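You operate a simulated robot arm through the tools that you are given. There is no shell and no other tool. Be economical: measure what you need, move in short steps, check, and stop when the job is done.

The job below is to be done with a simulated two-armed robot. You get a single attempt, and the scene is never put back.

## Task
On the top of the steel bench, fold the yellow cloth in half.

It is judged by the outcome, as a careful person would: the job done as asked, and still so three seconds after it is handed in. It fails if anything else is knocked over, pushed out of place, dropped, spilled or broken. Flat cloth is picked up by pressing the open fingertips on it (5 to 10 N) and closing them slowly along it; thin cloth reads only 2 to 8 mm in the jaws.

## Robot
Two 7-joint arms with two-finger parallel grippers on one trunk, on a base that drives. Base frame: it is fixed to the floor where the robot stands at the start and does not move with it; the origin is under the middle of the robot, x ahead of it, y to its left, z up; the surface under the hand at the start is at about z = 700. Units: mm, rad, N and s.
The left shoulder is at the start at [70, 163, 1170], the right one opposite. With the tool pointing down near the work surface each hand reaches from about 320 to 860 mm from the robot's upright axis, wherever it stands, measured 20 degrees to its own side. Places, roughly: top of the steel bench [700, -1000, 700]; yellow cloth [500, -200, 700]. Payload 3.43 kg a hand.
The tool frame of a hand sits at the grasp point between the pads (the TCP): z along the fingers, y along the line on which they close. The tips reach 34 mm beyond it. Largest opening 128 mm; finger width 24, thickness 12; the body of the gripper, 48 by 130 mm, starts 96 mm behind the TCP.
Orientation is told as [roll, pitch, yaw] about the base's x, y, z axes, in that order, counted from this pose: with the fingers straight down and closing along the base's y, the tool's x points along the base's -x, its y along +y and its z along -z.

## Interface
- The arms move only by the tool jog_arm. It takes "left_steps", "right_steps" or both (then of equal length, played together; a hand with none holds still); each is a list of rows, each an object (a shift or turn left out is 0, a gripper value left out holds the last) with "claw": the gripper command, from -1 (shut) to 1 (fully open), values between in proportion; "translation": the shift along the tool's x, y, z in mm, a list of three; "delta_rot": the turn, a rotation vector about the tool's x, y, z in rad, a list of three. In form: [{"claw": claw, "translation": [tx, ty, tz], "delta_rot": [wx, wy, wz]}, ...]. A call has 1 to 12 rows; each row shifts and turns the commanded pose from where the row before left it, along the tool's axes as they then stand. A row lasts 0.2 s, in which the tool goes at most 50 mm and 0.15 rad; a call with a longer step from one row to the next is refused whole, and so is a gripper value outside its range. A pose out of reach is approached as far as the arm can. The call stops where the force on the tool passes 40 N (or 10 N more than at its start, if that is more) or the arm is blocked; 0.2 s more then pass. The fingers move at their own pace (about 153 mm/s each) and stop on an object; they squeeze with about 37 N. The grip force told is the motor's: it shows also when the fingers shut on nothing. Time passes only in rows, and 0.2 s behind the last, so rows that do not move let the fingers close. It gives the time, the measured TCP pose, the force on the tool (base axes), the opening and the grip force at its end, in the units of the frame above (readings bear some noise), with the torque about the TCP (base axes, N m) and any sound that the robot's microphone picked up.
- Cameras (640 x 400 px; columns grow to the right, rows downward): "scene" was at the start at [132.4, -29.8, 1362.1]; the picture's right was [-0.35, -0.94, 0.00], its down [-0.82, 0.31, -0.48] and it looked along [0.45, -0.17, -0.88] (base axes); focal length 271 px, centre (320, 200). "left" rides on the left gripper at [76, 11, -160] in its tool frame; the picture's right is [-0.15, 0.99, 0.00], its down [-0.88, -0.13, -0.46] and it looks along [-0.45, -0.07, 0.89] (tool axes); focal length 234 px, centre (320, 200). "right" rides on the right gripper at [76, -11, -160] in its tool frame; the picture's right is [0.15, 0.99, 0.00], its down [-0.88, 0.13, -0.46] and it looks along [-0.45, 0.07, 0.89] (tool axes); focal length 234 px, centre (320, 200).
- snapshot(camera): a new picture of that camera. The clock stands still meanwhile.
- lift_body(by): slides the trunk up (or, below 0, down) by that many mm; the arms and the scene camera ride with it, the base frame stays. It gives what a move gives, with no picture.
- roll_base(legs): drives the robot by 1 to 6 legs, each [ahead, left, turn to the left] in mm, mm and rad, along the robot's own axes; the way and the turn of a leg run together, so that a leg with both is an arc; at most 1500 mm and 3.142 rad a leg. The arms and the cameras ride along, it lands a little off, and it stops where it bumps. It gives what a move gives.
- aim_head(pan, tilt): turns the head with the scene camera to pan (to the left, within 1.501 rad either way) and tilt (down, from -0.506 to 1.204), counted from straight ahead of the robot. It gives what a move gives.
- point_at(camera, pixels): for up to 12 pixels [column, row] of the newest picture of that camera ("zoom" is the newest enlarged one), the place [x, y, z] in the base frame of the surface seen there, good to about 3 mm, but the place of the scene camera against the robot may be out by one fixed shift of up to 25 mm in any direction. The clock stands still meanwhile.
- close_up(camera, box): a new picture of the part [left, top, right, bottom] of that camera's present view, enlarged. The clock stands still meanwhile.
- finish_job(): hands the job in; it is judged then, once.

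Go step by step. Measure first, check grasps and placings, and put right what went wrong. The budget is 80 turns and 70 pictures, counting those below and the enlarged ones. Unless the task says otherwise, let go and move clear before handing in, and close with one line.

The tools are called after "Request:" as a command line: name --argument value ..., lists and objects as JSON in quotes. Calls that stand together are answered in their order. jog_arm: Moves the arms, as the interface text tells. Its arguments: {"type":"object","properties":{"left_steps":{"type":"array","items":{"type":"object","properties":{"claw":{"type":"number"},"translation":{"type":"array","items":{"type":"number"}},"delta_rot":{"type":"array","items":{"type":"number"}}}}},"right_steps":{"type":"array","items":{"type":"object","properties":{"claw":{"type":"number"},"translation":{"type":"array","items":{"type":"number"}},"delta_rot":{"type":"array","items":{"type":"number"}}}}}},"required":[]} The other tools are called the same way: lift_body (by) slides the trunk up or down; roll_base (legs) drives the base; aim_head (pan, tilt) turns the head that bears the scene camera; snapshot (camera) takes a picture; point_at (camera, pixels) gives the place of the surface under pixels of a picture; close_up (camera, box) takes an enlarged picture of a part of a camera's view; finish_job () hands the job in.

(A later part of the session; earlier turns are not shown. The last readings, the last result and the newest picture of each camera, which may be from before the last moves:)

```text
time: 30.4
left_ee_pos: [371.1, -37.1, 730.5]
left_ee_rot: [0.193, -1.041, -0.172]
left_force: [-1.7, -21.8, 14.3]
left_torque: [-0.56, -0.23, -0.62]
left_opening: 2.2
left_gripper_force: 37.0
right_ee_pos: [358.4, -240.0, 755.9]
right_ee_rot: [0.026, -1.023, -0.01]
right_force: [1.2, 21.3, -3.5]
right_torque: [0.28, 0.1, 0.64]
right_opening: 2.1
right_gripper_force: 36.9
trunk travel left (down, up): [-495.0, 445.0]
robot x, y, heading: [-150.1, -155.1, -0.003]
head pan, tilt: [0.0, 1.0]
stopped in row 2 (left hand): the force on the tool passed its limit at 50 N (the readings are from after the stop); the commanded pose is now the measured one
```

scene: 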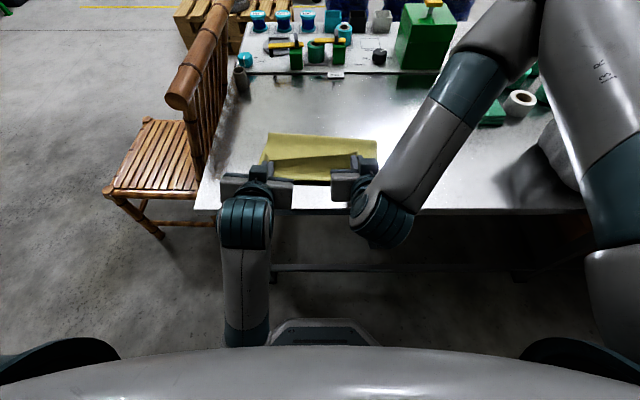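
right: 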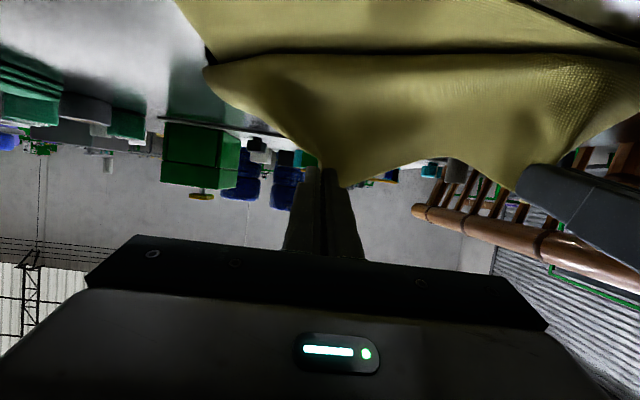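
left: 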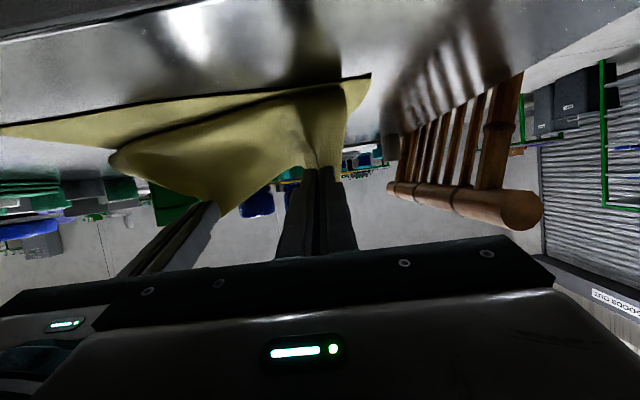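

The left hand still pulls at about 22 N and reads an upward push, so the low left forearm may be touching something. I'll raise the trunk 50 mm back to the earlier good height.

Request:
lift_body --by 50

Request:
snapshot --camera "left"

Request:
close_up --camera "scene" --box '[160, 120, 480, 350]'

```text
time: 31.3
left_ee_pos: [369.3, -37.7, 778.7]
left_ee_rot: [0.192, -1.034, -0.17]
left_force: [-1.9, -31.6, 4.9]
left_torque: [-0.71, -0.15, -0.86]
left_opening: 2.4
left_gripper_force: 36.5
right_ee_pos: [358.0, -241.1, 804.9]
right_ee_rot: [0.017, -1.023, -0.011]
right_force: [1.3, 30.8, -5.1]
right_torque: [0.38, 0.14, 1.0]
right_opening: 2.1
right_gripper_force: 36.9
trunk travel left (down, up): [-545.0, 395.0]
robot x, y, heading: [-148.8, -157.4, -0.003]
head pan, tilt: [0.0, 1.0]
```

```text
42 pictures are left
```

left: 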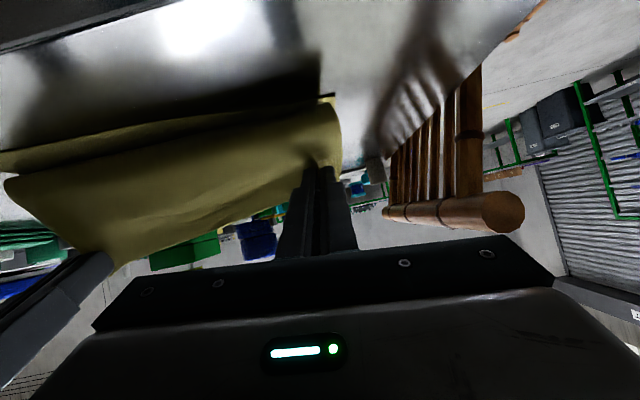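

```text
1.74 times, centred on (320, 235) of scene
```

zoom: 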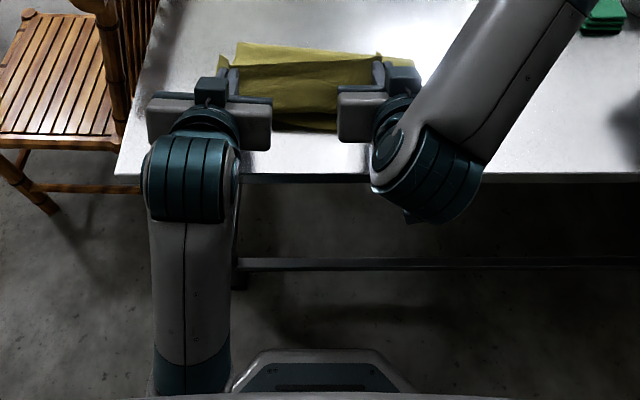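

The cloth is stretched taut between the hands, and the right arm moves inward easily. I'll ease the right hand 14 mm toward the left to release the tension.

Request:
jog_arm --right_steps '[{"translation": [0, 7, 0]}, {"translation": [0, 7, 0]}]'

```text
time: 31.9
left_ee_pos: [369.5, -33.9, 777.2]
left_ee_rot: [0.199, -1.033, -0.168]
left_force: [-0.2, -10.9, 1.7]
left_torque: [-0.25, -0.07, -0.31]
left_opening: 2.1
left_gripper_force: 36.7
right_ee_pos: [357.7, -229.4, 807.2]
right_ee_rot: [0.01, -1.025, -0.009]
right_force: [0.3, 10.7, -2.0]
right_torque: [0.11, 0.11, 0.35]
right_opening: 1.7
right_gripper_force: 36.8
trunk travel left (down, up): [-545.0, 395.0]
robot x, y, heading: [-148.0, -158.3, -0.002]
head pan, tilt: [0.0, 1.0]
```

Tension dropped to about 11 N. I'll bring both hands back down to the pose that worked, left untwisted to y≈−62 and right at y≈−245.

Request:
jog_arm --left_steps '[{"translation": [13.7, -14, 8.2], "delta_rot": [0.025, 0, -0.043]}, {"translation": [13.7, -14, 8.2], "delta_rot": [0.025, 0, -0.043]}]' --right_steps '[{"translation": [25.7, -6, 15.5]}, {"translation": [25.7, -6, 15.5]}]'

```text
time: 32.5
left_ee_pos: [376.0, -47.1, 747.0]
left_ee_rot: [0.095, -1.06, -0.078]
left_force: [0.7, -1.2, 0.6]
left_torque: [-0.01, 0.03, 0.0]
left_opening: 2.0
left_gripper_force: 37.1
right_ee_pos: [357.3, -241.1, 745.4]
right_ee_rot: [0.012, -1.026, -0.009]
right_force: [0.0, 1.8, -0.5]
right_torque: [0.01, -0.04, 0.07]
right_opening: 2.2
right_gripper_force: 36.7
trunk travel left (down, up): [-545.0, 395.0]
robot x, y, heading: [-150.3, -158.6, -0.007]
head pan, tilt: [0.0, 1.0]
```

Forces are near zero again and both tips are just above the cloth. I'll finish straightening the left hand and look.

Request:
jog_arm --left_steps '[{"translation": [3, -13, -5], "delta_rot": [0.023, 0, -0.04]}]'

Request:
close_up --camera "scene" --box '[180, 90, 460, 270]'

Request:
snapshot --camera "left"

Request:
snapshot --camera "right"

```text
time: 32.9
left_ee_pos: [371.0, -49.3, 742.2]
left_ee_rot: [0.07, -1.059, -0.064]
left_force: [0.3, -0.1, 0.0]
left_torque: [0.05, -0.01, 0.01]
left_opening: 2.2
left_gripper_force: 36.9
right_ee_pos: [356.9, -239.8, 745.6]
right_ee_rot: [0.014, -1.025, -0.008]
right_force: [0.1, -0.4, -0.5]
right_torque: [-0.01, -0.03, 0.0]
right_opening: 1.7
right_gripper_force: 36.8
trunk travel left (down, up): [-545.0, 395.0]
robot x, y, heading: [-150.7, -158.6, -0.0]
head pan, tilt: [0.0, 1.0]
```

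```text
2.22 times, centred on (320, 180) of scene
```

zoom: 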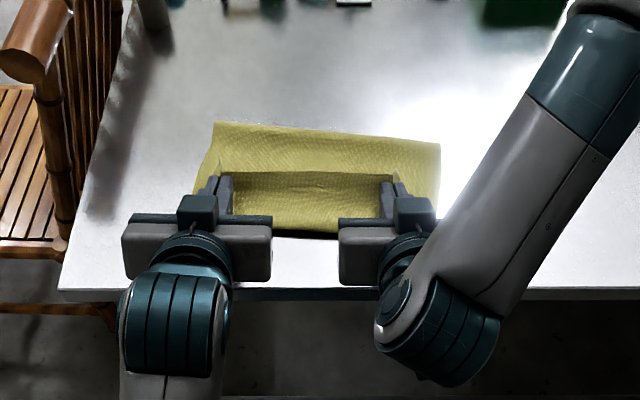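

```text
39 pictures are left
```

left: 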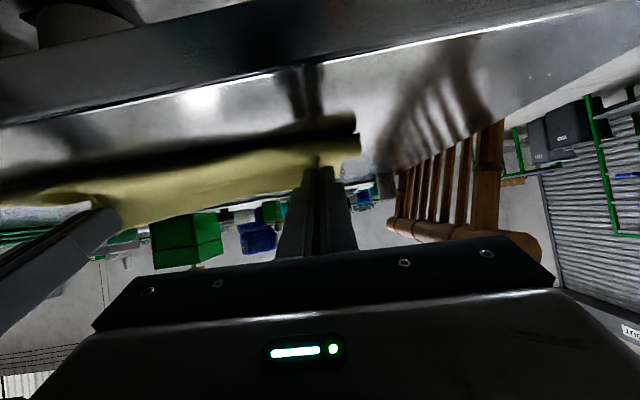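

```text
38 pictures are left
```

right: 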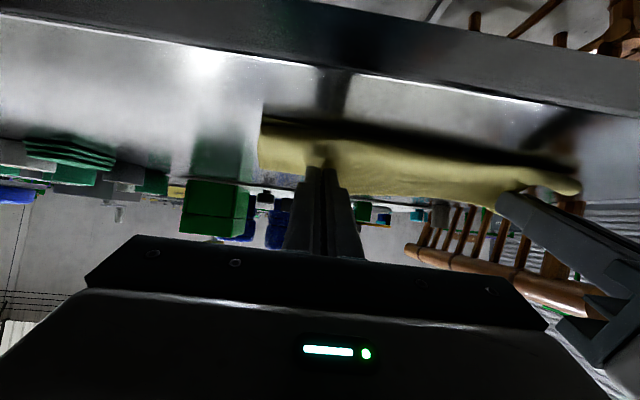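

The fold is formed: in the zoom the crease runs from (215,123) to (438,143), with the hands holding the upper edge near row 190. I'll measure where the near edge and crease lie.

Request:
point_at --camera "zoom" --pixels '[[215, 125], [437, 146], [300, 228], [320, 231], [197, 190], [437, 200], [300, 175], [300, 190], [325, 205], [300, 150]]'

```text
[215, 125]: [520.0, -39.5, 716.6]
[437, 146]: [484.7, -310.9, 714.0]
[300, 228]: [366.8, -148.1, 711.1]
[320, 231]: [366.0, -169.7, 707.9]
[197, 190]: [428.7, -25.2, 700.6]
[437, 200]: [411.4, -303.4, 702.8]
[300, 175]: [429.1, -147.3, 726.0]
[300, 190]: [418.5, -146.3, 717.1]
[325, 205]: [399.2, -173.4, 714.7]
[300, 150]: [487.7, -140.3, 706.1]
```

It's unclear whether the strip between the hands (zoom rows 175–232) is the upper or the lower layer. I'll look closer.

Request:
close_up --camera "scene" --box '[255, 130, 385, 210]'

Request:
close_up --camera "right" --box '[230, 80, 620, 260]'

```text
4.92 times, centred on (320, 170) of scene
```

zoom: 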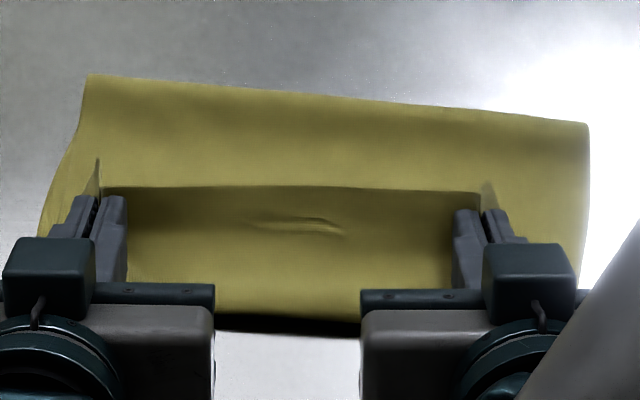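

```text
1.64 times, centred on (425, 170) of right
```

zoom: 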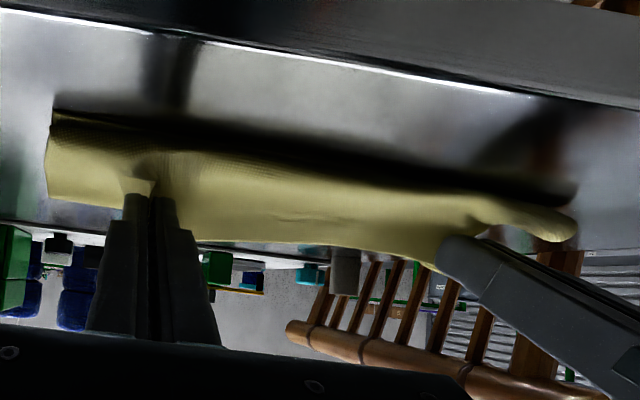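

Looking closely, the upper edge is held pointing forward with a slack loop bulging toward the near side, and the crease has been pulled to x≈500 instead of ≈545. I'll lift forward to re-lay the lower half, then come back on the correct radius so the sheet stays taut.

Request:
jog_arm --left_steps '[{"translation": [-29.8, -2, 3.6], "delta_rot": [0.017, 0.05, -0.03]}, {"translation": [-29.9, -2, 2.1], "delta_rot": [0, 0.05, 0]}, {"translation": [-30.1, -2, 4.3], "delta_rot": [0, 0.05, 0]}, {"translation": [-30.3, -2, 2.8], "delta_rot": [0, 0.05, 0]}, {"translation": [-45.7, -2, 15.7], "delta_rot": [0, 0.1, 0]}, {"translation": [-38.5, -2, 26.3], "delta_rot": [0, 0.1, 0]}, {"translation": [-23.1, -2, 38.9], "delta_rot": [0, 0.05, 0]}]' --right_steps '[{"translation": [-29.8, -2, 3.6], "delta_rot": [0, 0.05, 0]}, {"translation": [-29.9, -2, 2.1], "delta_rot": [0, 0.05, 0]}, {"translation": [-30.1, -2, 4.3], "delta_rot": [0, 0.05, 0]}, {"translation": [-30.3, -2, 2.8], "delta_rot": [0, 0.05, 0]}, {"translation": [-45.7, -2, 15.7], "delta_rot": [0, 0.1, 0]}, {"translation": [-38.5, -2, 26.3], "delta_rot": [0, 0.1, 0]}, {"translation": [-23.1, -2, 38.9], "delta_rot": [0, 0.05, 0]}]'

Request:
snapshot --camera "scene"

```text
time: 33.4
left_ee_pos: [385.2, -33.1, 748.4]
left_ee_rot: [0.132, -0.954, -0.129]
left_force: [-0.1, -19.1, 4.2]
left_torque: [-0.56, -0.13, -0.51]
left_opening: 2.1
left_gripper_force: 37.1
right_ee_pos: [380.5, -235.2, 780.8]
right_ee_rot: [0.036, -0.949, -0.008]
right_force: [0.4, 18.5, -3.9]
right_torque: [0.25, 0.14, 0.57]
right_opening: 2.1
right_gripper_force: 36.8
trunk travel left (down, up): [-545.0, 395.0]
robot x, y, heading: [-151.1, -158.7, -0.004]
head pan, tilt: [0.0, 1.0]
stopped in row 2 (left hand): the arm was blocked; the commanded pose is now the measured one
```

```text
35 pictures are left
```

scene: 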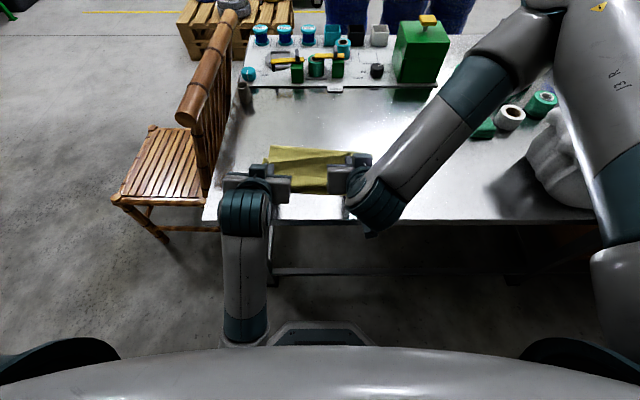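

The left arm is blocked again, since its low forearm is close to the bench front, and the cloth is pulling about 19 N. I'll ease the right hand inward, then raise the trunk to lift both hands without changing the arm shapes.

Request:
jog_arm --right_steps '[{"translation": [0, 8, 0]}, {"translation": [0, 6, 0]}]'

Request:
lift_body --by 80

Request:
snapshot --camera "scene"

```text
time: 34.0
left_ee_pos: [383.1, -30.6, 747.6]
left_ee_rot: [0.136, -0.949, -0.123]
left_force: [-0.5, -4.8, 1.5]
left_torque: [-0.15, -0.04, -0.16]
left_opening: 1.9
left_gripper_force: 36.3
right_ee_pos: [380.7, -224.2, 781.2]
right_ee_rot: [0.028, -0.951, -0.007]
right_force: [0.3, 6.0, -1.7]
right_torque: [0.04, 0.05, 0.19]
right_opening: 1.7
right_gripper_force: 36.3
trunk travel left (down, up): [-545.0, 395.0]
robot x, y, heading: [-148.7, -157.2, -0.006]
head pan, tilt: [0.0, 1.0]
```

```text
time: 35.2
left_ee_pos: [384.7, -31.3, 827.2]
left_ee_rot: [0.136, -0.951, -0.126]
left_force: [-0.3, -3.6, 1.5]
left_torque: [-0.12, 0.01, -0.12]
left_opening: 2.2
left_gripper_force: 36.3
right_ee_pos: [380.7, -223.9, 861.1]
right_ee_rot: [0.03, -0.951, -0.008]
right_force: [0.2, 4.9, -0.6]
right_torque: [0.02, 0.03, 0.11]
right_opening: 2.0
right_gripper_force: 36.9
trunk travel left (down, up): [-625.0, 315.0]
robot x, y, heading: [-150.1, -159.6, -0.0]
head pan, tilt: [0.0, 1.0]
```

```text
34 pictures are left
```

scene: 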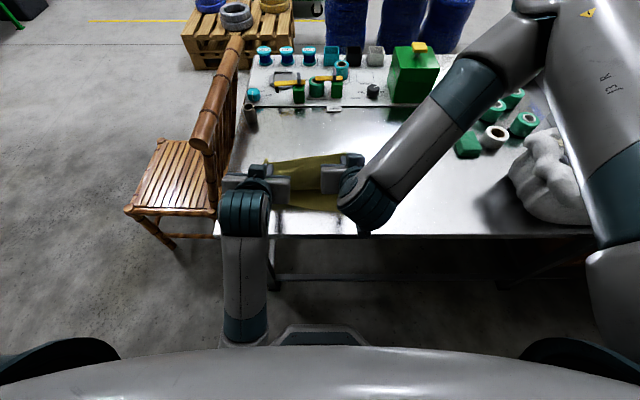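

Both hands are up with low tension. I'll check where the left forearm actually is before moving anything.

Request:
point_at --camera "scene" --pixels '[[245, 215], [245, 260], [245, 310], [242, 338], [320, 335], [60, 360], [300, 205], [310, 160]]'

```text
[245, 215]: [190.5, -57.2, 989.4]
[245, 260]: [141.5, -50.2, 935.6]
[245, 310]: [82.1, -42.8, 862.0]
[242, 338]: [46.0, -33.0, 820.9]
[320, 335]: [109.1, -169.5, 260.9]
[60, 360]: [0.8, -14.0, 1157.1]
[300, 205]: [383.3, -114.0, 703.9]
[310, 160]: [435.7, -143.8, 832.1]
```

The left forearm is tucked low in front of the trunk, with the elbow near (20,−30,780), clear of the bench. Moving the hands forward relative to the body should free it, so I'll try gently, keeping the hands' spacing.

Request:
jog_arm --left_steps '[{"translation": [-11.6, -4, 16.3]}, {"translation": [-11.6, -4, 16.3]}]' --right_steps '[{"translation": [-5, -4, 24]}, {"translation": [-5, -4, 24]}]'

```text
time: 35.8
left_ee_pos: [419.3, -31.3, 814.1]
left_ee_rot: [0.188, -0.931, -0.167]
left_force: [0.7, -14.1, 2.2]
left_torque: [-0.39, -0.12, -0.32]
left_opening: 2.0
left_gripper_force: 37.1
right_ee_pos: [424.5, -228.8, 841.0]
right_ee_rot: [0.032, -0.951, -0.007]
right_force: [-1.0, 13.4, -3.2]
right_torque: [0.2, 0.12, 0.47]
right_opening: 2.3
right_gripper_force: 36.8
trunk travel left (down, up): [-625.0, 315.0]
robot x, y, heading: [-149.7, -158.0, -0.006]
head pan, tilt: [0.0, 1.0]
```

The left arm is stiffly placed, so I'll keep both arms as they are and use the base and trunk as a gantry. First I'll level the right hand with the left, then drive forward 120 mm and right 32 mm to re-lay the lower half and re-centre.

Request:
jog_arm --right_steps '[{"translation": [14.2, 4, -0.9]}, {"translation": [14.2, 4, -0.9]}]'

Request:
roll_base --legs '[[120, -32, 0]]'

Request:
snapshot --camera "scene"

Request:
snapshot --camera "right"

```text
time: 36.4
left_ee_pos: [419.3, -28.5, 815.4]
left_ee_rot: [0.188, -0.933, -0.165]
left_force: [0.3, -2.7, -0.3]
left_torque: [-0.04, -0.01, -0.1]
left_opening: 1.7
left_gripper_force: 36.6
right_ee_pos: [408.2, -222.7, 819.9]
right_ee_rot: [0.025, -0.954, -0.007]
right_force: [-0.3, 2.8, 0.6]
right_torque: [-0.01, 0.02, 0.1]
right_opening: 1.7
right_gripper_force: 36.8
trunk travel left (down, up): [-625.0, 315.0]
robot x, y, heading: [-150.6, -159.0, -0.001]
head pan, tilt: [0.0, 1.0]
```

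```text
time: 37.6
left_ee_pos: [538.4, -65.0, 818.0]
left_ee_rot: [0.186, -0.938, -0.172]
left_force: [-0.1, -1.8, 0.0]
left_torque: [-0.08, -0.03, -0.01]
left_opening: 2.1
left_gripper_force: 36.4
right_ee_pos: [524.9, -259.2, 818.1]
right_ee_rot: [0.031, -0.951, -0.012]
right_force: [0.2, 1.6, 0.0]
right_torque: [-0.01, 0.0, 0.04]
right_opening: 2.0
right_gripper_force: 36.6
trunk travel left (down, up): [-625.0, 315.0]
robot x, y, heading: [-31.1, -187.8, -0.009]
head pan, tilt: [0.0, 1.0]
```

```text
33 pictures are left
```

scene: 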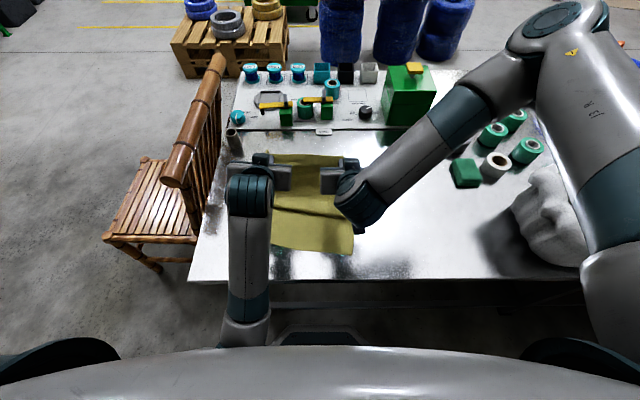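

```text
32 pictures are left
```

right: 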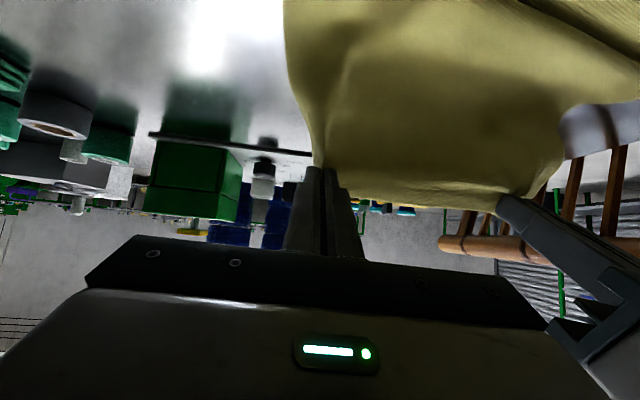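

The gantry move worked and the hands are re-centred at y −65 and −259. I'll measure the near edge of the lower layer (rows ~245–255) and the sheet's shape.

Request:
close_up --camera "scene" --box '[230, 140, 390, 270]'

Request:
point_at --camera "scene" --pixels '[[273, 244], [349, 253], [320, 250], [310, 230], [310, 218], [310, 208], [310, 195], [310, 180], [310, 165], [310, 157], [355, 240], [352, 205]]'

```text
3.08 times, centred on (310, 205) of scene
```

zoom: 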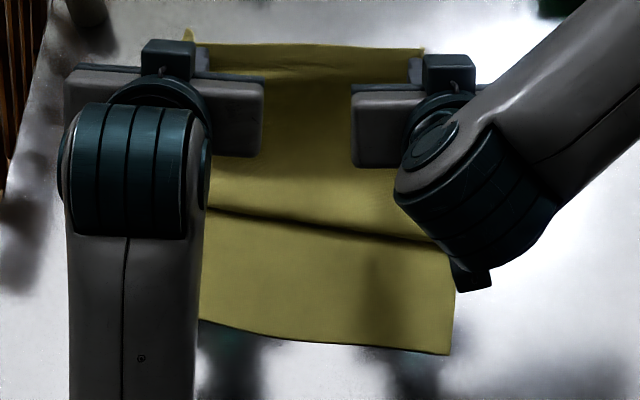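

```text
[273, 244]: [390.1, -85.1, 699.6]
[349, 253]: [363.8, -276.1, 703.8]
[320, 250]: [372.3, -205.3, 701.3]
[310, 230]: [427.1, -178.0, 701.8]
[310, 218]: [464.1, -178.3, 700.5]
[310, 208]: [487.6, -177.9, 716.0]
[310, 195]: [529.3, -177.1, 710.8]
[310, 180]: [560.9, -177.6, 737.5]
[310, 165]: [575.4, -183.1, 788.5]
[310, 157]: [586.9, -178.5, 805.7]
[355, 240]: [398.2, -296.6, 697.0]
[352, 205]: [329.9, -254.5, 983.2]
```

The lower layer lies in place (near edge x≈350 corrected), but a small step wrinkle remains at x≈465–485 where the old crease was. I'll raise the trunk 50 mm to pull the sheet up and straighten it.

Request:
lift_body --by 50

Request:
close_up --camera "scene" --box '[230, 140, 390, 270]'

```text
time: 38.6
left_ee_pos: [540.0, -63.2, 867.9]
left_ee_rot: [0.192, -0.939, -0.172]
left_force: [0.4, -2.8, -0.2]
left_torque: [-0.1, 0.0, -0.06]
left_opening: 2.1
left_gripper_force: 36.3
right_ee_pos: [526.3, -259.1, 868.8]
right_ee_rot: [0.03, -0.953, -0.011]
right_force: [0.0, 2.6, -0.1]
right_torque: [0.03, 0.02, 0.07]
right_opening: 2.1
right_gripper_force: 36.3
trunk travel left (down, up): [-675.0, 265.0]
robot x, y, heading: [-30.5, -193.5, -0.0]
head pan, tilt: [0.0, 1.0]
```

```text
3.08 times, centred on (310, 205) of scene
```

zoom: 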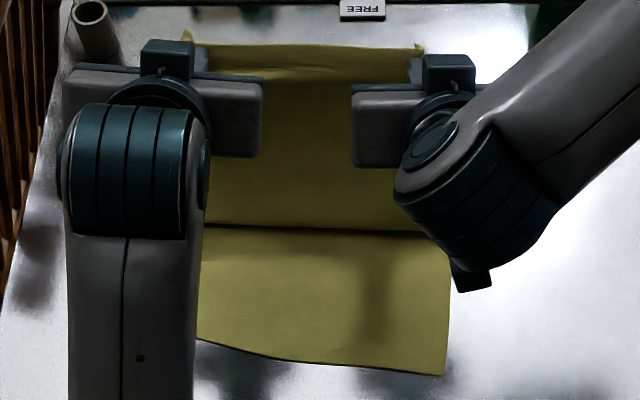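

A dark line remains at zoom row ~230. I'll measure across it to see whether it is a step or just where the sheet rises.

Request:
point_at --camera "zoom" --pixels '[[300, 350], [300, 290], [300, 250], [300, 236], [300, 224], [300, 210], [300, 190], [300, 160], [300, 120], [300, 80], [300, 60], [443, 372]]'

```text
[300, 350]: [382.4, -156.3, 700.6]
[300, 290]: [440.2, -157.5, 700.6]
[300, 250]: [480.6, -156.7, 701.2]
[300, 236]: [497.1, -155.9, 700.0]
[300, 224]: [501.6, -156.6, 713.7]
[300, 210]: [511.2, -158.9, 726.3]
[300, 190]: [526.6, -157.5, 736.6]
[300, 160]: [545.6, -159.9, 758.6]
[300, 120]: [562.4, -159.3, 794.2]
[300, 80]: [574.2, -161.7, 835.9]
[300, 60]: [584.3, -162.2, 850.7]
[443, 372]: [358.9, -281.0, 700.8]
```

The cloth does an S there: the lower layer runs on under a roll that doubles back to x≈500. Raising a bit more should pull that out.

Request:
lift_body --by 32

Request:
close_up --camera "scene" --box '[230, 140, 390, 270]'

Request:
point_at --camera "zoom" --pixels '[[300, 290], [300, 270], [300, 255], [300, 245], [300, 235], [300, 220], [300, 190], [300, 160], [300, 120], [300, 80], [300, 60]]'

```text
time: 39.3
left_ee_pos: [540.0, -65.2, 899.9]
left_ee_rot: [0.191, -0.939, -0.172]
left_force: [-0.3, -2.6, -0.3]
left_torque: [-0.09, 0.0, -0.04]
left_opening: 2.0
left_gripper_force: 36.9
right_ee_pos: [526.4, -258.1, 900.6]
right_ee_rot: [0.03, -0.952, -0.011]
right_force: [-0.1, 3.3, 0.3]
right_torque: [0.04, -0.03, 0.13]
right_opening: 1.9
right_gripper_force: 36.7
trunk travel left (down, up): [-707.0, 233.0]
robot x, y, heading: [-29.9, -191.8, -0.001]
head pan, tilt: [0.0, 1.0]
```

```text
3.08 times, centred on (310, 205) of scene
```

zoom: 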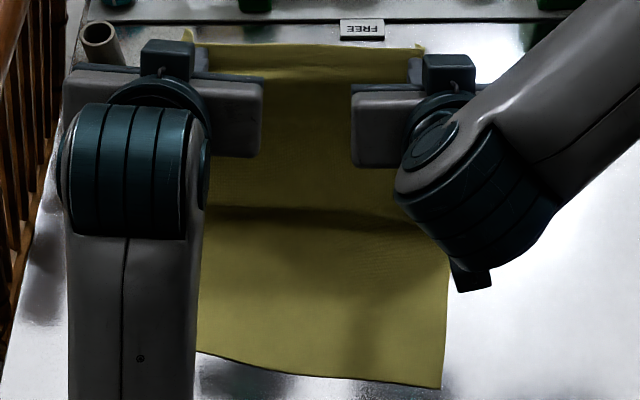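

```text
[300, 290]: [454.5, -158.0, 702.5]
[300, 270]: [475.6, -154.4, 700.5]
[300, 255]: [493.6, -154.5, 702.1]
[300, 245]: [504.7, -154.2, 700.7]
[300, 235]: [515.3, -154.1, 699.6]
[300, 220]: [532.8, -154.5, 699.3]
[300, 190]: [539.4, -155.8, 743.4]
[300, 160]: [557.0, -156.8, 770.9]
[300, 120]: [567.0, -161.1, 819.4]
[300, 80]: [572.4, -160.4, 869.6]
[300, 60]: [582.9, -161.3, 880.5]
```

The S is gone: the sheet now rises straight from x≈512 (corrected). I'll drive forward 40 mm so the crease is laid at about x≈540.

Request:
roll_base --legs '[[42, 0, 0]]'

Request:
lift_body --by -12

Request:
close_up --camera "scene" --box '[230, 140, 390, 270]'

Request:
point_at --camera "zoom" --pixels '[[300, 260], [300, 245], [300, 235], [300, 225], [300, 210], [300, 195], [300, 180], [300, 160], [300, 120], [300, 80], [300, 60]]'

```text
time: 40.2
left_ee_pos: [579.6, -64.8, 900.7]
left_ee_rot: [0.193, -0.937, -0.171]
left_force: [-1.0, -3.4, -0.5]
left_torque: [-0.06, -0.01, -0.06]
left_opening: 1.9
left_gripper_force: 37.3
right_ee_pos: [565.0, -258.8, 901.5]
right_ee_rot: [0.029, -0.952, -0.012]
right_force: [0.6, 2.2, -0.5]
right_torque: [0.03, 0.0, 0.06]
right_opening: 1.7
right_gripper_force: 37.1
trunk travel left (down, up): [-707.0, 233.0]
robot x, y, heading: [13.2, -195.9, -0.007]
head pan, tilt: [0.0, 1.0]
```

```text
time: 40.8
left_ee_pos: [579.4, -64.9, 887.8]
left_ee_rot: [0.195, -0.936, -0.173]
left_force: [0.0, -2.8, 0.0]
left_torque: [-0.08, -0.01, -0.03]
left_opening: 2.0
left_gripper_force: 37.0
right_ee_pos: [565.2, -259.8, 887.6]
right_ee_rot: [0.03, -0.951, -0.012]
right_force: [-1.1, 2.5, -0.3]
right_torque: [0.06, 0.05, 0.06]
right_opening: 1.6
right_gripper_force: 36.8
trunk travel left (down, up): [-695.0, 245.0]
robot x, y, heading: [10.7, -190.2, -0.012]
head pan, tilt: [0.0, 1.0]
```

```text
3.08 times, centred on (310, 205) of scene
```

zoom: 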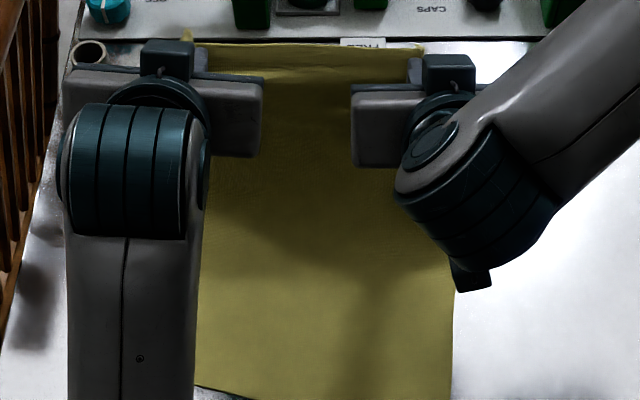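

```text
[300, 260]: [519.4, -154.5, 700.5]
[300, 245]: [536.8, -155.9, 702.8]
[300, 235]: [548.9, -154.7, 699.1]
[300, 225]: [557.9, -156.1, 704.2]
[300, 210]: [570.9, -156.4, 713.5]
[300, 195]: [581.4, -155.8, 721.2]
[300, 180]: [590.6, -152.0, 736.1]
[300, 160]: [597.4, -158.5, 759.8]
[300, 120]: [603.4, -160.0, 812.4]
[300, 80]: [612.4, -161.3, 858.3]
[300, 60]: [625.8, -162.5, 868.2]
```

The crease is now laid at about x≈540 with the sheet rising cleanly. I'll come back in small base and trunk steps along the arc, keeping the radius just under the sheet length.

Request:
roll_base --legs '[[-118, 0, 0.006]]'

Request:
lift_body --by -25

Request:
roll_base --legs '[[-40, 0, 0]]'

Request:
close_up --camera "scene" --box '[230, 110, 390, 240]'

```text
time: 42.0
left_ee_pos: [464.6, -61.3, 887.7]
left_ee_rot: [0.191, -0.94, -0.166]
left_force: [-0.9, -3.3, 0.6]
left_torque: [-0.09, -0.03, -0.03]
left_opening: 2.0
left_gripper_force: 36.8
right_ee_pos: [451.1, -255.1, 889.9]
right_ee_rot: [0.03, -0.953, -0.005]
right_force: [0.6, 3.3, -0.4]
right_torque: [0.03, -0.09, 0.08]
right_opening: 1.7
right_gripper_force: 36.4
trunk travel left (down, up): [-695.0, 245.0]
robot x, y, heading: [-102.8, -189.7, -0.0]
head pan, tilt: [0.0, 1.0]
```

```text
time: 42.7
left_ee_pos: [464.1, -59.3, 864.0]
left_ee_rot: [0.194, -0.939, -0.167]
left_force: [-0.9, -2.0, 0.9]
left_torque: [-0.09, -0.01, -0.07]
left_opening: 2.0
left_gripper_force: 36.0
right_ee_pos: [452.8, -254.3, 864.1]
right_ee_rot: [0.03, -0.952, -0.006]
right_force: [0.5, 3.1, -0.1]
right_torque: [0.05, 0.0, 0.07]
right_opening: 1.9
right_gripper_force: 36.6
trunk travel left (down, up): [-670.0, 270.0]
robot x, y, heading: [-106.2, -191.7, 0.002]
head pan, tilt: [0.0, 1.0]
```

```text
time: 43.6
left_ee_pos: [424.3, -59.0, 864.1]
left_ee_rot: [0.194, -0.937, -0.167]
left_force: [-0.9, -3.5, -0.4]
left_torque: [-0.05, 0.0, -0.09]
left_opening: 2.0
left_gripper_force: 36.7
right_ee_pos: [412.7, -253.3, 865.1]
right_ee_rot: [0.03, -0.953, -0.005]
right_force: [-0.8, 3.3, 0.3]
right_torque: [0.01, 0.0, 0.08]
right_opening: 1.6
right_gripper_force: 35.9
trunk travel left (down, up): [-670.0, 270.0]
robot x, y, heading: [-144.8, -192.9, -0.001]
head pan, tilt: [0.0, 1.0]
```

```text
3.08 times, centred on (310, 175) of scene
```

zoom: 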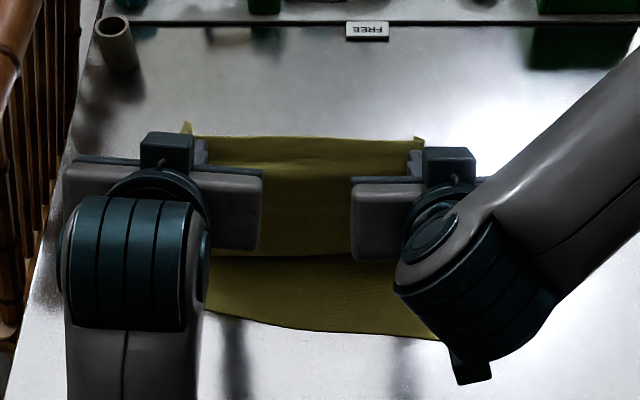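

The hands are on the arc with tips near (452,844). I'll continue down with two more trunk and base pairs to a release height of about 70 mm.

Request:
lift_body --by -35

Request:
roll_base --legs '[[-32, 0, 0]]'

Request:
lift_body --by -38

Request:
roll_base --legs '[[-26, 0, 0]]'

Request:
close_up --camera "scene" --box '[230, 110, 390, 240]'

Request:
snapshot --camera "right"

```text
time: 44.4
left_ee_pos: [425.2, -58.3, 829.0]
left_ee_rot: [0.194, -0.939, -0.166]
left_force: [0.1, -3.4, 0.2]
left_torque: [-0.09, 0.02, -0.06]
left_opening: 1.8
left_gripper_force: 36.3
right_ee_pos: [412.0, -254.6, 829.1]
right_ee_rot: [0.03, -0.952, -0.004]
right_force: [0.0, 2.2, -0.3]
right_torque: [0.03, 0.01, 0.08]
right_opening: 2.1
right_gripper_force: 36.7
trunk travel left (down, up): [-635.0, 305.0]
robot x, y, heading: [-144.3, -193.1, 0.002]
head pan, tilt: [0.0, 1.0]
```

```text
time: 45.2
left_ee_pos: [393.9, -58.9, 829.3]
left_ee_rot: [0.193, -0.938, -0.168]
left_force: [-0.1, -3.3, 0.6]
left_torque: [-0.07, 0.01, -0.05]
left_opening: 2.0
left_gripper_force: 36.8
right_ee_pos: [378.7, -253.4, 829.0]
right_ee_rot: [0.03, -0.952, -0.005]
right_force: [-0.7, 2.4, 0.4]
right_torque: [0.0, 0.01, 0.1]
right_opening: 1.9
right_gripper_force: 36.6
trunk travel left (down, up): [-635.0, 305.0]
robot x, y, heading: [-176.8, -193.0, -0.001]
head pan, tilt: [0.0, 1.0]
```

```text
time: 46.1
left_ee_pos: [392.9, -59.7, 791.3]
left_ee_rot: [0.195, -0.94, -0.167]
left_force: [-0.6, -2.7, 0.5]
left_torque: [-0.05, 0.01, -0.05]
left_opening: 2.1
left_gripper_force: 36.6
right_ee_pos: [381.8, -253.7, 791.0]
right_ee_rot: [0.03, -0.951, -0.006]
right_force: [-0.1, 2.9, 1.1]
right_torque: [0.01, 0.05, 0.11]
right_opening: 2.1
right_gripper_force: 36.5
trunk travel left (down, up): [-597.0, 343.0]
robot x, y, heading: [-175.0, -188.9, -0.002]
head pan, tilt: [0.0, 1.0]
```

```text
time: 46.9
left_ee_pos: [366.1, -59.0, 791.0]
left_ee_rot: [0.195, -0.938, -0.167]
left_force: [-1.1, -2.4, -0.4]
left_torque: [-0.11, 0.01, -0.07]
left_opening: 2.1
left_gripper_force: 37.0
right_ee_pos: [353.7, -255.1, 791.3]
right_ee_rot: [0.03, -0.954, -0.006]
right_force: [-0.4, 2.6, -0.2]
right_torque: [0.03, -0.02, 0.09]
right_opening: 1.9
right_gripper_force: 36.9
trunk travel left (down, up): [-597.0, 343.0]
robot x, y, heading: [-202.9, -187.3, 0.0]
head pan, tilt: [0.0, 1.0]
```

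```text
3.08 times, centred on (310, 175) of scene
```

zoom: 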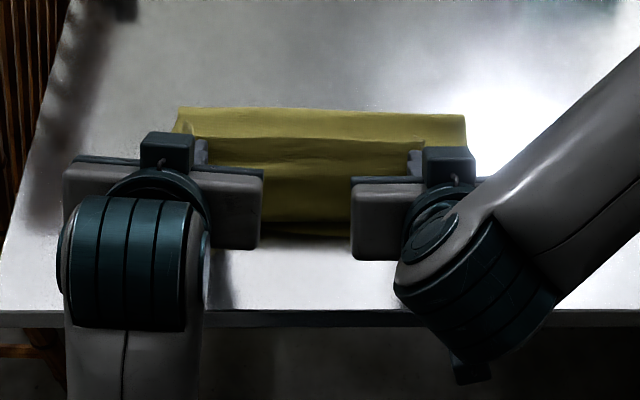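

```text
25 pictures are left
```

right: 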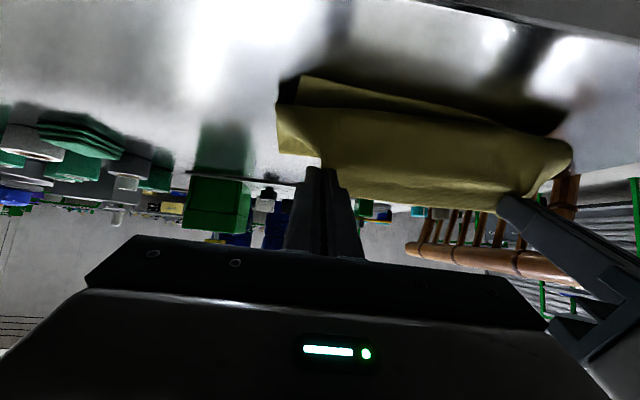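

The hands are at the release area with low forces. I'll measure the crease line (zoom row ~110), the held edge, and the lower layer's near edge.

Request:
point_at --camera "zoom" --pixels '[[185, 112], [320, 112], [462, 120], [320, 125], [320, 138], [320, 150], [320, 165], [320, 185], [320, 205], [320, 225], [320, 234], [468, 148]]'

Request:
point_at --camera "right" --pixels '[[300, 79], [400, 95], [400, 105], [400, 120], [400, 150], [500, 118], [560, 134], [280, 105], [283, 148]]'

```text
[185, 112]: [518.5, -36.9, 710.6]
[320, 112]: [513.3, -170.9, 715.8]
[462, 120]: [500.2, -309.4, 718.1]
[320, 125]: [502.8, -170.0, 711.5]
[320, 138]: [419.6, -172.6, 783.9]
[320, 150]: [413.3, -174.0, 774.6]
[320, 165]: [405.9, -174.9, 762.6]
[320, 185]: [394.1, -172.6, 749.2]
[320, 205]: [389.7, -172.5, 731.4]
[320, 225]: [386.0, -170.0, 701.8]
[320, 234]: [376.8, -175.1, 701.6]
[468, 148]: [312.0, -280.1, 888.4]
```

```text
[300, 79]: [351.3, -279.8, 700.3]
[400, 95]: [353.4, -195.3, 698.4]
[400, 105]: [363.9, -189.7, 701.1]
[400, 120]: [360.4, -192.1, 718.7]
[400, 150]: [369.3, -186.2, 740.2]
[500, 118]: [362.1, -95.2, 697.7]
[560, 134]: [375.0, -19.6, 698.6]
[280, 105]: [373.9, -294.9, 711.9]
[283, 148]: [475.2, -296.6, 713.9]
```

The crease has slipped back to x≈490, so this would not be a true half, because a slack sheet rolls the crease back. A better method is to pinch the cloth at the two ends of its middle line, lift so both halves hang equally, and lay it down. First I'll unfold by carrying the edge up and forward again.

Request:
lift_body --by 90

Request:
roll_base --legs '[[212, 0, 0]]'

Request:
jog_arm --left_steps '[{"translation": [-11.6, 0, 16.3]}, {"translation": [-11.6, 0, 16.3]}]' --right_steps '[{"translation": [-11.6, 0, 16.3]}, {"translation": [-11.6, 0, 16.3]}]'

Request:
snapshot --camera "scene"

```text
time: 48.1
left_ee_pos: [366.7, -59.3, 880.6]
left_ee_rot: [0.193, -0.938, -0.167]
left_force: [0.1, -3.6, 0.2]
left_torque: [-0.04, 0.0, -0.07]
left_opening: 1.9
left_gripper_force: 37.0
right_ee_pos: [354.8, -254.3, 880.7]
right_ee_rot: [0.029, -0.952, -0.006]
right_force: [-0.4, 2.4, -0.1]
right_torque: [0.03, 0.0, 0.07]
right_opening: 1.9
right_gripper_force: 36.5
trunk travel left (down, up): [-687.0, 253.0]
robot x, y, heading: [-205.2, -192.0, -0.006]
head pan, tilt: [0.0, 1.0]
```

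```text
time: 49.8
left_ee_pos: [584.7, -59.8, 880.3]
left_ee_rot: [0.194, -0.939, -0.167]
left_force: [1.2, -2.6, 0.8]
left_torque: [-0.07, -0.02, -0.06]
left_opening: 2.0
left_gripper_force: 36.8
right_ee_pos: [571.6, -253.9, 879.3]
right_ee_rot: [0.03, -0.952, -0.007]
right_force: [0.6, 3.2, 0.0]
right_torque: [0.07, 0.0, 0.1]
right_opening: 2.0
right_gripper_force: 36.7
trunk travel left (down, up): [-687.0, 253.0]
robot x, y, heading: [13.1, -194.6, -0.004]
head pan, tilt: [0.0, 1.0]
```

```text
time: 50.4
left_ee_pos: [623.2, -54.3, 873.8]
left_ee_rot: [0.217, -0.927, -0.187]
left_force: [-0.3, -9.1, 0.9]
left_torque: [-0.26, -0.02, -0.2]
left_opening: 2.2
left_gripper_force: 36.8
right_ee_pos: [611.4, -253.8, 881.3]
right_ee_rot: [0.032, -0.949, -0.004]
right_force: [-0.2, 8.8, -0.9]
right_torque: [0.11, 0.06, 0.28]
right_opening: 1.9
right_gripper_force: 36.9
trunk travel left (down, up): [-687.0, 253.0]
robot x, y, heading: [12.9, -189.9, -0.002]
head pan, tilt: [0.0, 1.0]
```

```text
24 pictures are left
```

scene: 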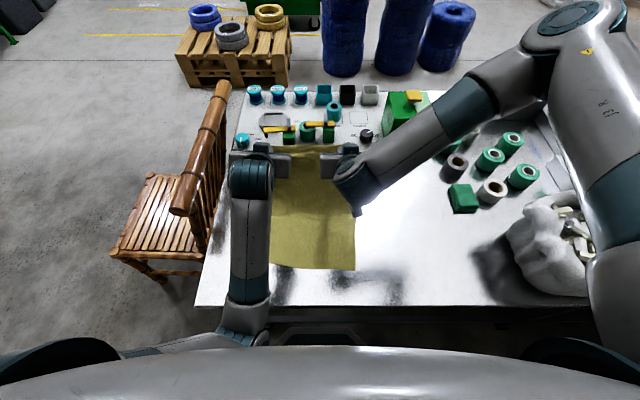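

Both hands are moving forward fine now. I'll carry the edge to its original far place while lowering and bringing the fingers back toward vertical.

Request:
jog_arm --left_steps '[{"translation": [8.7, -2, 30.2], "delta_rot": [0.017, 0.13, -0.028]}, {"translation": [4.7, -2, 31], "delta_rot": [0.017, 0.13, -0.028]}, {"translation": [0.6, -2, 31.4], "delta_rot": [0.017, 0.13, -0.028]}, {"translation": [-3.4, -2, 31.3], "delta_rot": [0.017, 0.13, -0.028]}]' --right_steps '[{"translation": [8.7, 0, 30.2], "delta_rot": [0, 0.13, 0]}, {"translation": [4.7, 0, 31], "delta_rot": [0, 0.13, 0]}, {"translation": [0.6, 0, 31.4], "delta_rot": [0, 0.13, 0]}, {"translation": [-3.4, 0, 31.3], "delta_rot": [0, 0.13, 0]}]'

Request:
snapshot --camera "scene"

```text
time: 50.9
left_ee_pos: [643.1, -40.6, 828.6]
left_ee_rot: [0.161, -0.744, -0.126]
left_force: [-0.1, -21.4, 3.0]
left_torque: [-0.62, -0.07, -0.44]
left_opening: 2.0
left_gripper_force: 37.0
right_ee_pos: [635.0, -243.7, 848.6]
right_ee_rot: [0.044, -0.77, 0.011]
right_force: [-0.3, 21.0, -2.8]
right_torque: [0.46, 0.11, 0.57]
right_opening: 1.8
right_gripper_force: 36.3
trunk travel left (down, up): [-687.0, 253.0]
robot x, y, heading: [15.6, -193.0, -0.001]
head pan, tilt: [0.0, 1.0]
stopped in row 2 (right hand): the force on the tool passed its limit at 43 N (the readings are from after the stop); the commanded pose is now the measured one
```

```text
23 pictures are left
```

scene: 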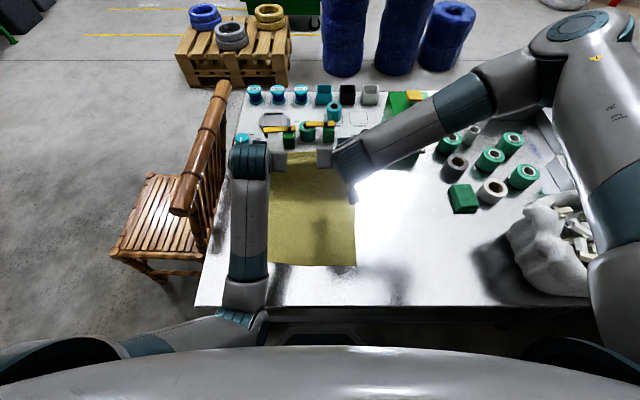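

The left arm keeps drifting outward and stretching the cloth (21 N). I'll ease the right hand in, then let go with the left only, so that arm can be freed.

Request:
jog_arm --right_steps '[{"translation": [0, 7, 0]}, {"translation": [0, 7, 0]}]'

Request:
jog_arm --left_steps '[{"claw": -0.7}, {"claw": -0.5}, {"claw": -0.5}]' --right_steps '[{}, {}, {}]'

Request:
jog_arm --left_steps '[{"translation": [0, 0, -30]}, {"translation": [-20, 5, -25]}, {"translation": [-30, 10, -20]}, {"translation": [-30, 10, -20]}]'

Request:
snapshot --camera "scene"

```text
time: 51.5
left_ee_pos: [640.6, -38.5, 828.7]
left_ee_rot: [0.167, -0.743, -0.123]
left_force: [0.0, -7.9, 1.8]
left_torque: [-0.27, -0.02, -0.22]
left_opening: 1.9
left_gripper_force: 36.7
right_ee_pos: [633.3, -234.8, 849.5]
right_ee_rot: [0.034, -0.774, 0.008]
right_force: [-0.3, 8.2, -0.9]
right_torque: [0.14, 0.03, 0.22]
right_opening: 1.8
right_gripper_force: 37.1
trunk travel left (down, up): [-687.0, 253.0]
robot x, y, heading: [14.6, -190.6, -0.007]
head pan, tilt: [0.0, 1.0]
```

```text
time: 52.3
left_ee_pos: [642.1, -38.6, 828.5]
left_ee_rot: [0.167, -0.742, -0.121]
left_force: [0.3, 0.1, -0.1]
left_torque: [0.03, -0.01, -0.02]
left_opening: 32.1
left_gripper_force: 0.1
right_ee_pos: [634.6, -233.9, 848.2]
right_ee_rot: [0.034, -0.774, 0.01]
right_force: [-0.2, -0.3, 0.7]
right_torque: [0.01, -0.03, -0.01]
right_opening: 1.8
right_gripper_force: 36.9
trunk travel left (down, up): [-687.0, 253.0]
robot x, y, heading: [15.4, -189.7, -0.001]
head pan, tilt: [0.0, 1.0]
```

```text
time: 53.3
left_ee_pos: [635.2, -24.1, 954.0]
left_ee_rot: [0.189, -0.741, -0.132]
left_force: [-0.1, 0.7, 1.2]
left_torque: [0.05, 0.02, -0.05]
left_opening: 31.9
left_gripper_force: 0.1
right_ee_pos: [634.2, -234.6, 850.0]
right_ee_rot: [0.037, -0.773, 0.006]
right_force: [0.4, -0.4, -0.2]
right_torque: [-0.03, -0.01, -0.03]
right_opening: 1.8
right_gripper_force: 36.9
trunk travel left (down, up): [-687.0, 253.0]
robot x, y, heading: [16.8, -198.1, -0.001]
head pan, tilt: [0.0, 1.0]
```

```text
22 pictures are left
```

scene: 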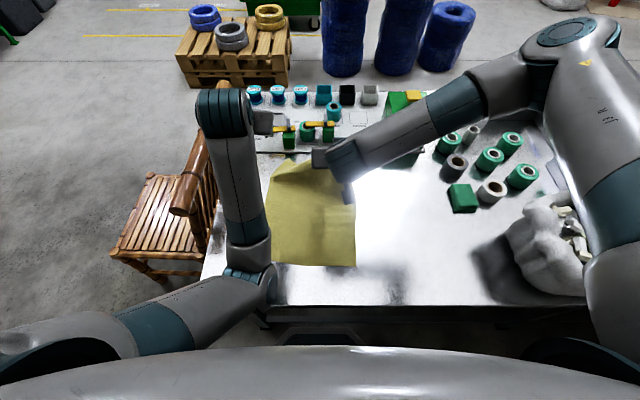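

The left hand is free and clear. The right hand will set its corner back at the far-right place while the left hand turns back to vertical.

Request:
jog_arm --left_steps '[{"delta_rot": [0.02, 0.14, -0.019]}, {"delta_rot": [0.02, 0.14, -0.019]}, {"delta_rot": [0.02, 0.14, -0.019]}, {"delta_rot": [0.02, 0.14, -0.019]}, {"delta_rot": [0.02, 0.14, -0.019]}]' --right_steps '[{"translation": [2.5, -9, 32.4], "delta_rot": [0, 0.15, 0]}, {"translation": [-2.3, -9, 32.4], "delta_rot": [0, 0.15, 0]}, {"translation": [-7.1, -9, 31.7], "delta_rot": [0, 0.15, 0]}, {}, {}]'

Request:
snapshot --camera "scene"

```text
time: 54.0
left_ee_pos: [652.8, 48.3, 927.0]
left_ee_rot: [0.217, -0.472, -0.027]
left_force: [0.1, -0.4, 0.3]
left_torque: [0.0, 0.04, -0.03]
left_opening: 31.8
left_gripper_force: 0.1
left hand out of reach, approached as far as the arm can: row 2, 3
right_ee_pos: [677.6, -248.1, 801.2]
right_ee_rot: [0.029, -0.48, 0.02]
right_force: [-0.3, 0.0, 0.9]
right_torque: [0.0, -0.01, -0.03]
right_opening: 1.9
right_gripper_force: 36.7
trunk travel left (down, up): [-687.0, 253.0]
robot x, y, heading: [15.2, -192.4, -0.004]
head pan, tilt: [0.0, 1.0]
stopped in row 3 (left hand): the arm was blocked; the commanded pose is now the measured one
```

```text
21 pictures are left
```

scene: 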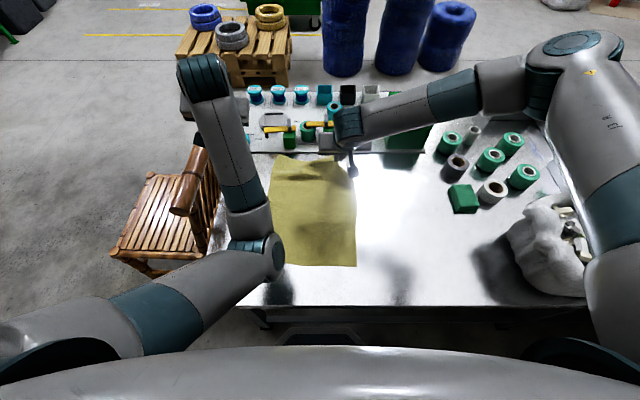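

The right corner is nearly back; the left arm hit a joint limit while turning and drifted outward to y=48. I'll set down and release the right corner, and bring the left hand up, inward and back, away from the chair.

Request:
jog_arm --left_steps '[{"translation": [4.4, -15, -13]}, {"translation": [4.4, -15, -13]}, {"translation": [4.4, -15, -13]}, {"translation": [4.4, -15, -13]}]' --right_steps '[{"translation": [-3.7, -6, 18.8], "delta_rot": [0, 0.14, 0]}, {"translation": [-6.3, -6, 18.1], "delta_rot": [0, 0.14, 0]}, {"translation": [5.6, 0, 27.4]}, {}]'

Request:
jog_arm --right_steps '[{"claw": -0.8}, {"claw": -0.6}, {"claw": -0.4}, {"translation": [0, 0, -20]}, {"translation": [0, 0, -40]}, {"translation": [0, 0, -40]}]'

Request:
snapshot --camera "scene"

```text
time: 54.9
left_ee_pos: [638.3, 65.7, 958.8]
left_ee_rot: [0.346, -0.507, -0.006]
left_force: [-0.1, 0.0, -0.1]
left_torque: [0.03, -0.04, -0.02]
left_opening: 31.9
left_gripper_force: 0.1
left hand out of reach, approached as far as the arm can: row 3, 4
right_ee_pos: [699.9, -257.7, 744.1]
right_ee_rot: [0.026, -0.197, 0.028]
right_force: [0.3, -0.5, 0.5]
right_torque: [-0.03, 0.01, 0.03]
right_opening: 2.1
right_gripper_force: 37.0
trunk travel left (down, up): [-687.0, 253.0]
robot x, y, heading: [19.1, -191.8, -0.001]
head pan, tilt: [0.0, 1.0]
stopped in row 4 (left hand): the arm was blocked; the commanded pose is now the measured one
```

```text
time: 56.3
left_ee_pos: [638.2, 66.2, 958.8]
left_ee_rot: [0.345, -0.506, -0.006]
left_force: [0.2, 0.3, -0.6]
left_torque: [-0.02, -0.04, 0.0]
left_opening: 31.9
left_gripper_force: 0.0
right_ee_pos: [681.4, -259.1, 841.8]
right_ee_rot: [0.023, -0.196, 0.029]
right_force: [0.3, 0.7, -0.7]
right_torque: [0.02, -0.02, 0.01]
right_opening: 38.2
right_gripper_force: 0.0
trunk travel left (down, up): [-687.0, 253.0]
robot x, y, heading: [15.5, -194.4, 0.002]
head pan, tilt: [0.0, 1.0]
```

```text
20 pictures are left
```

scene: 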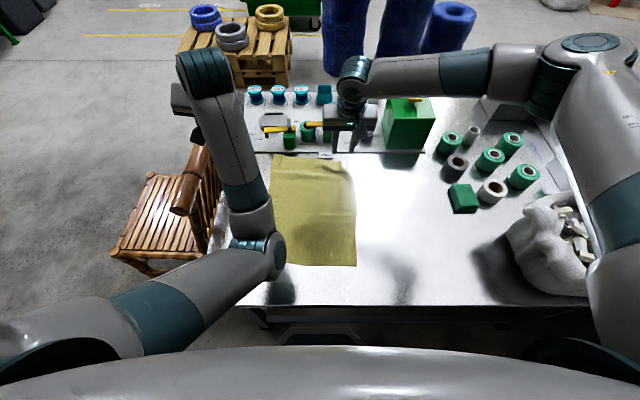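

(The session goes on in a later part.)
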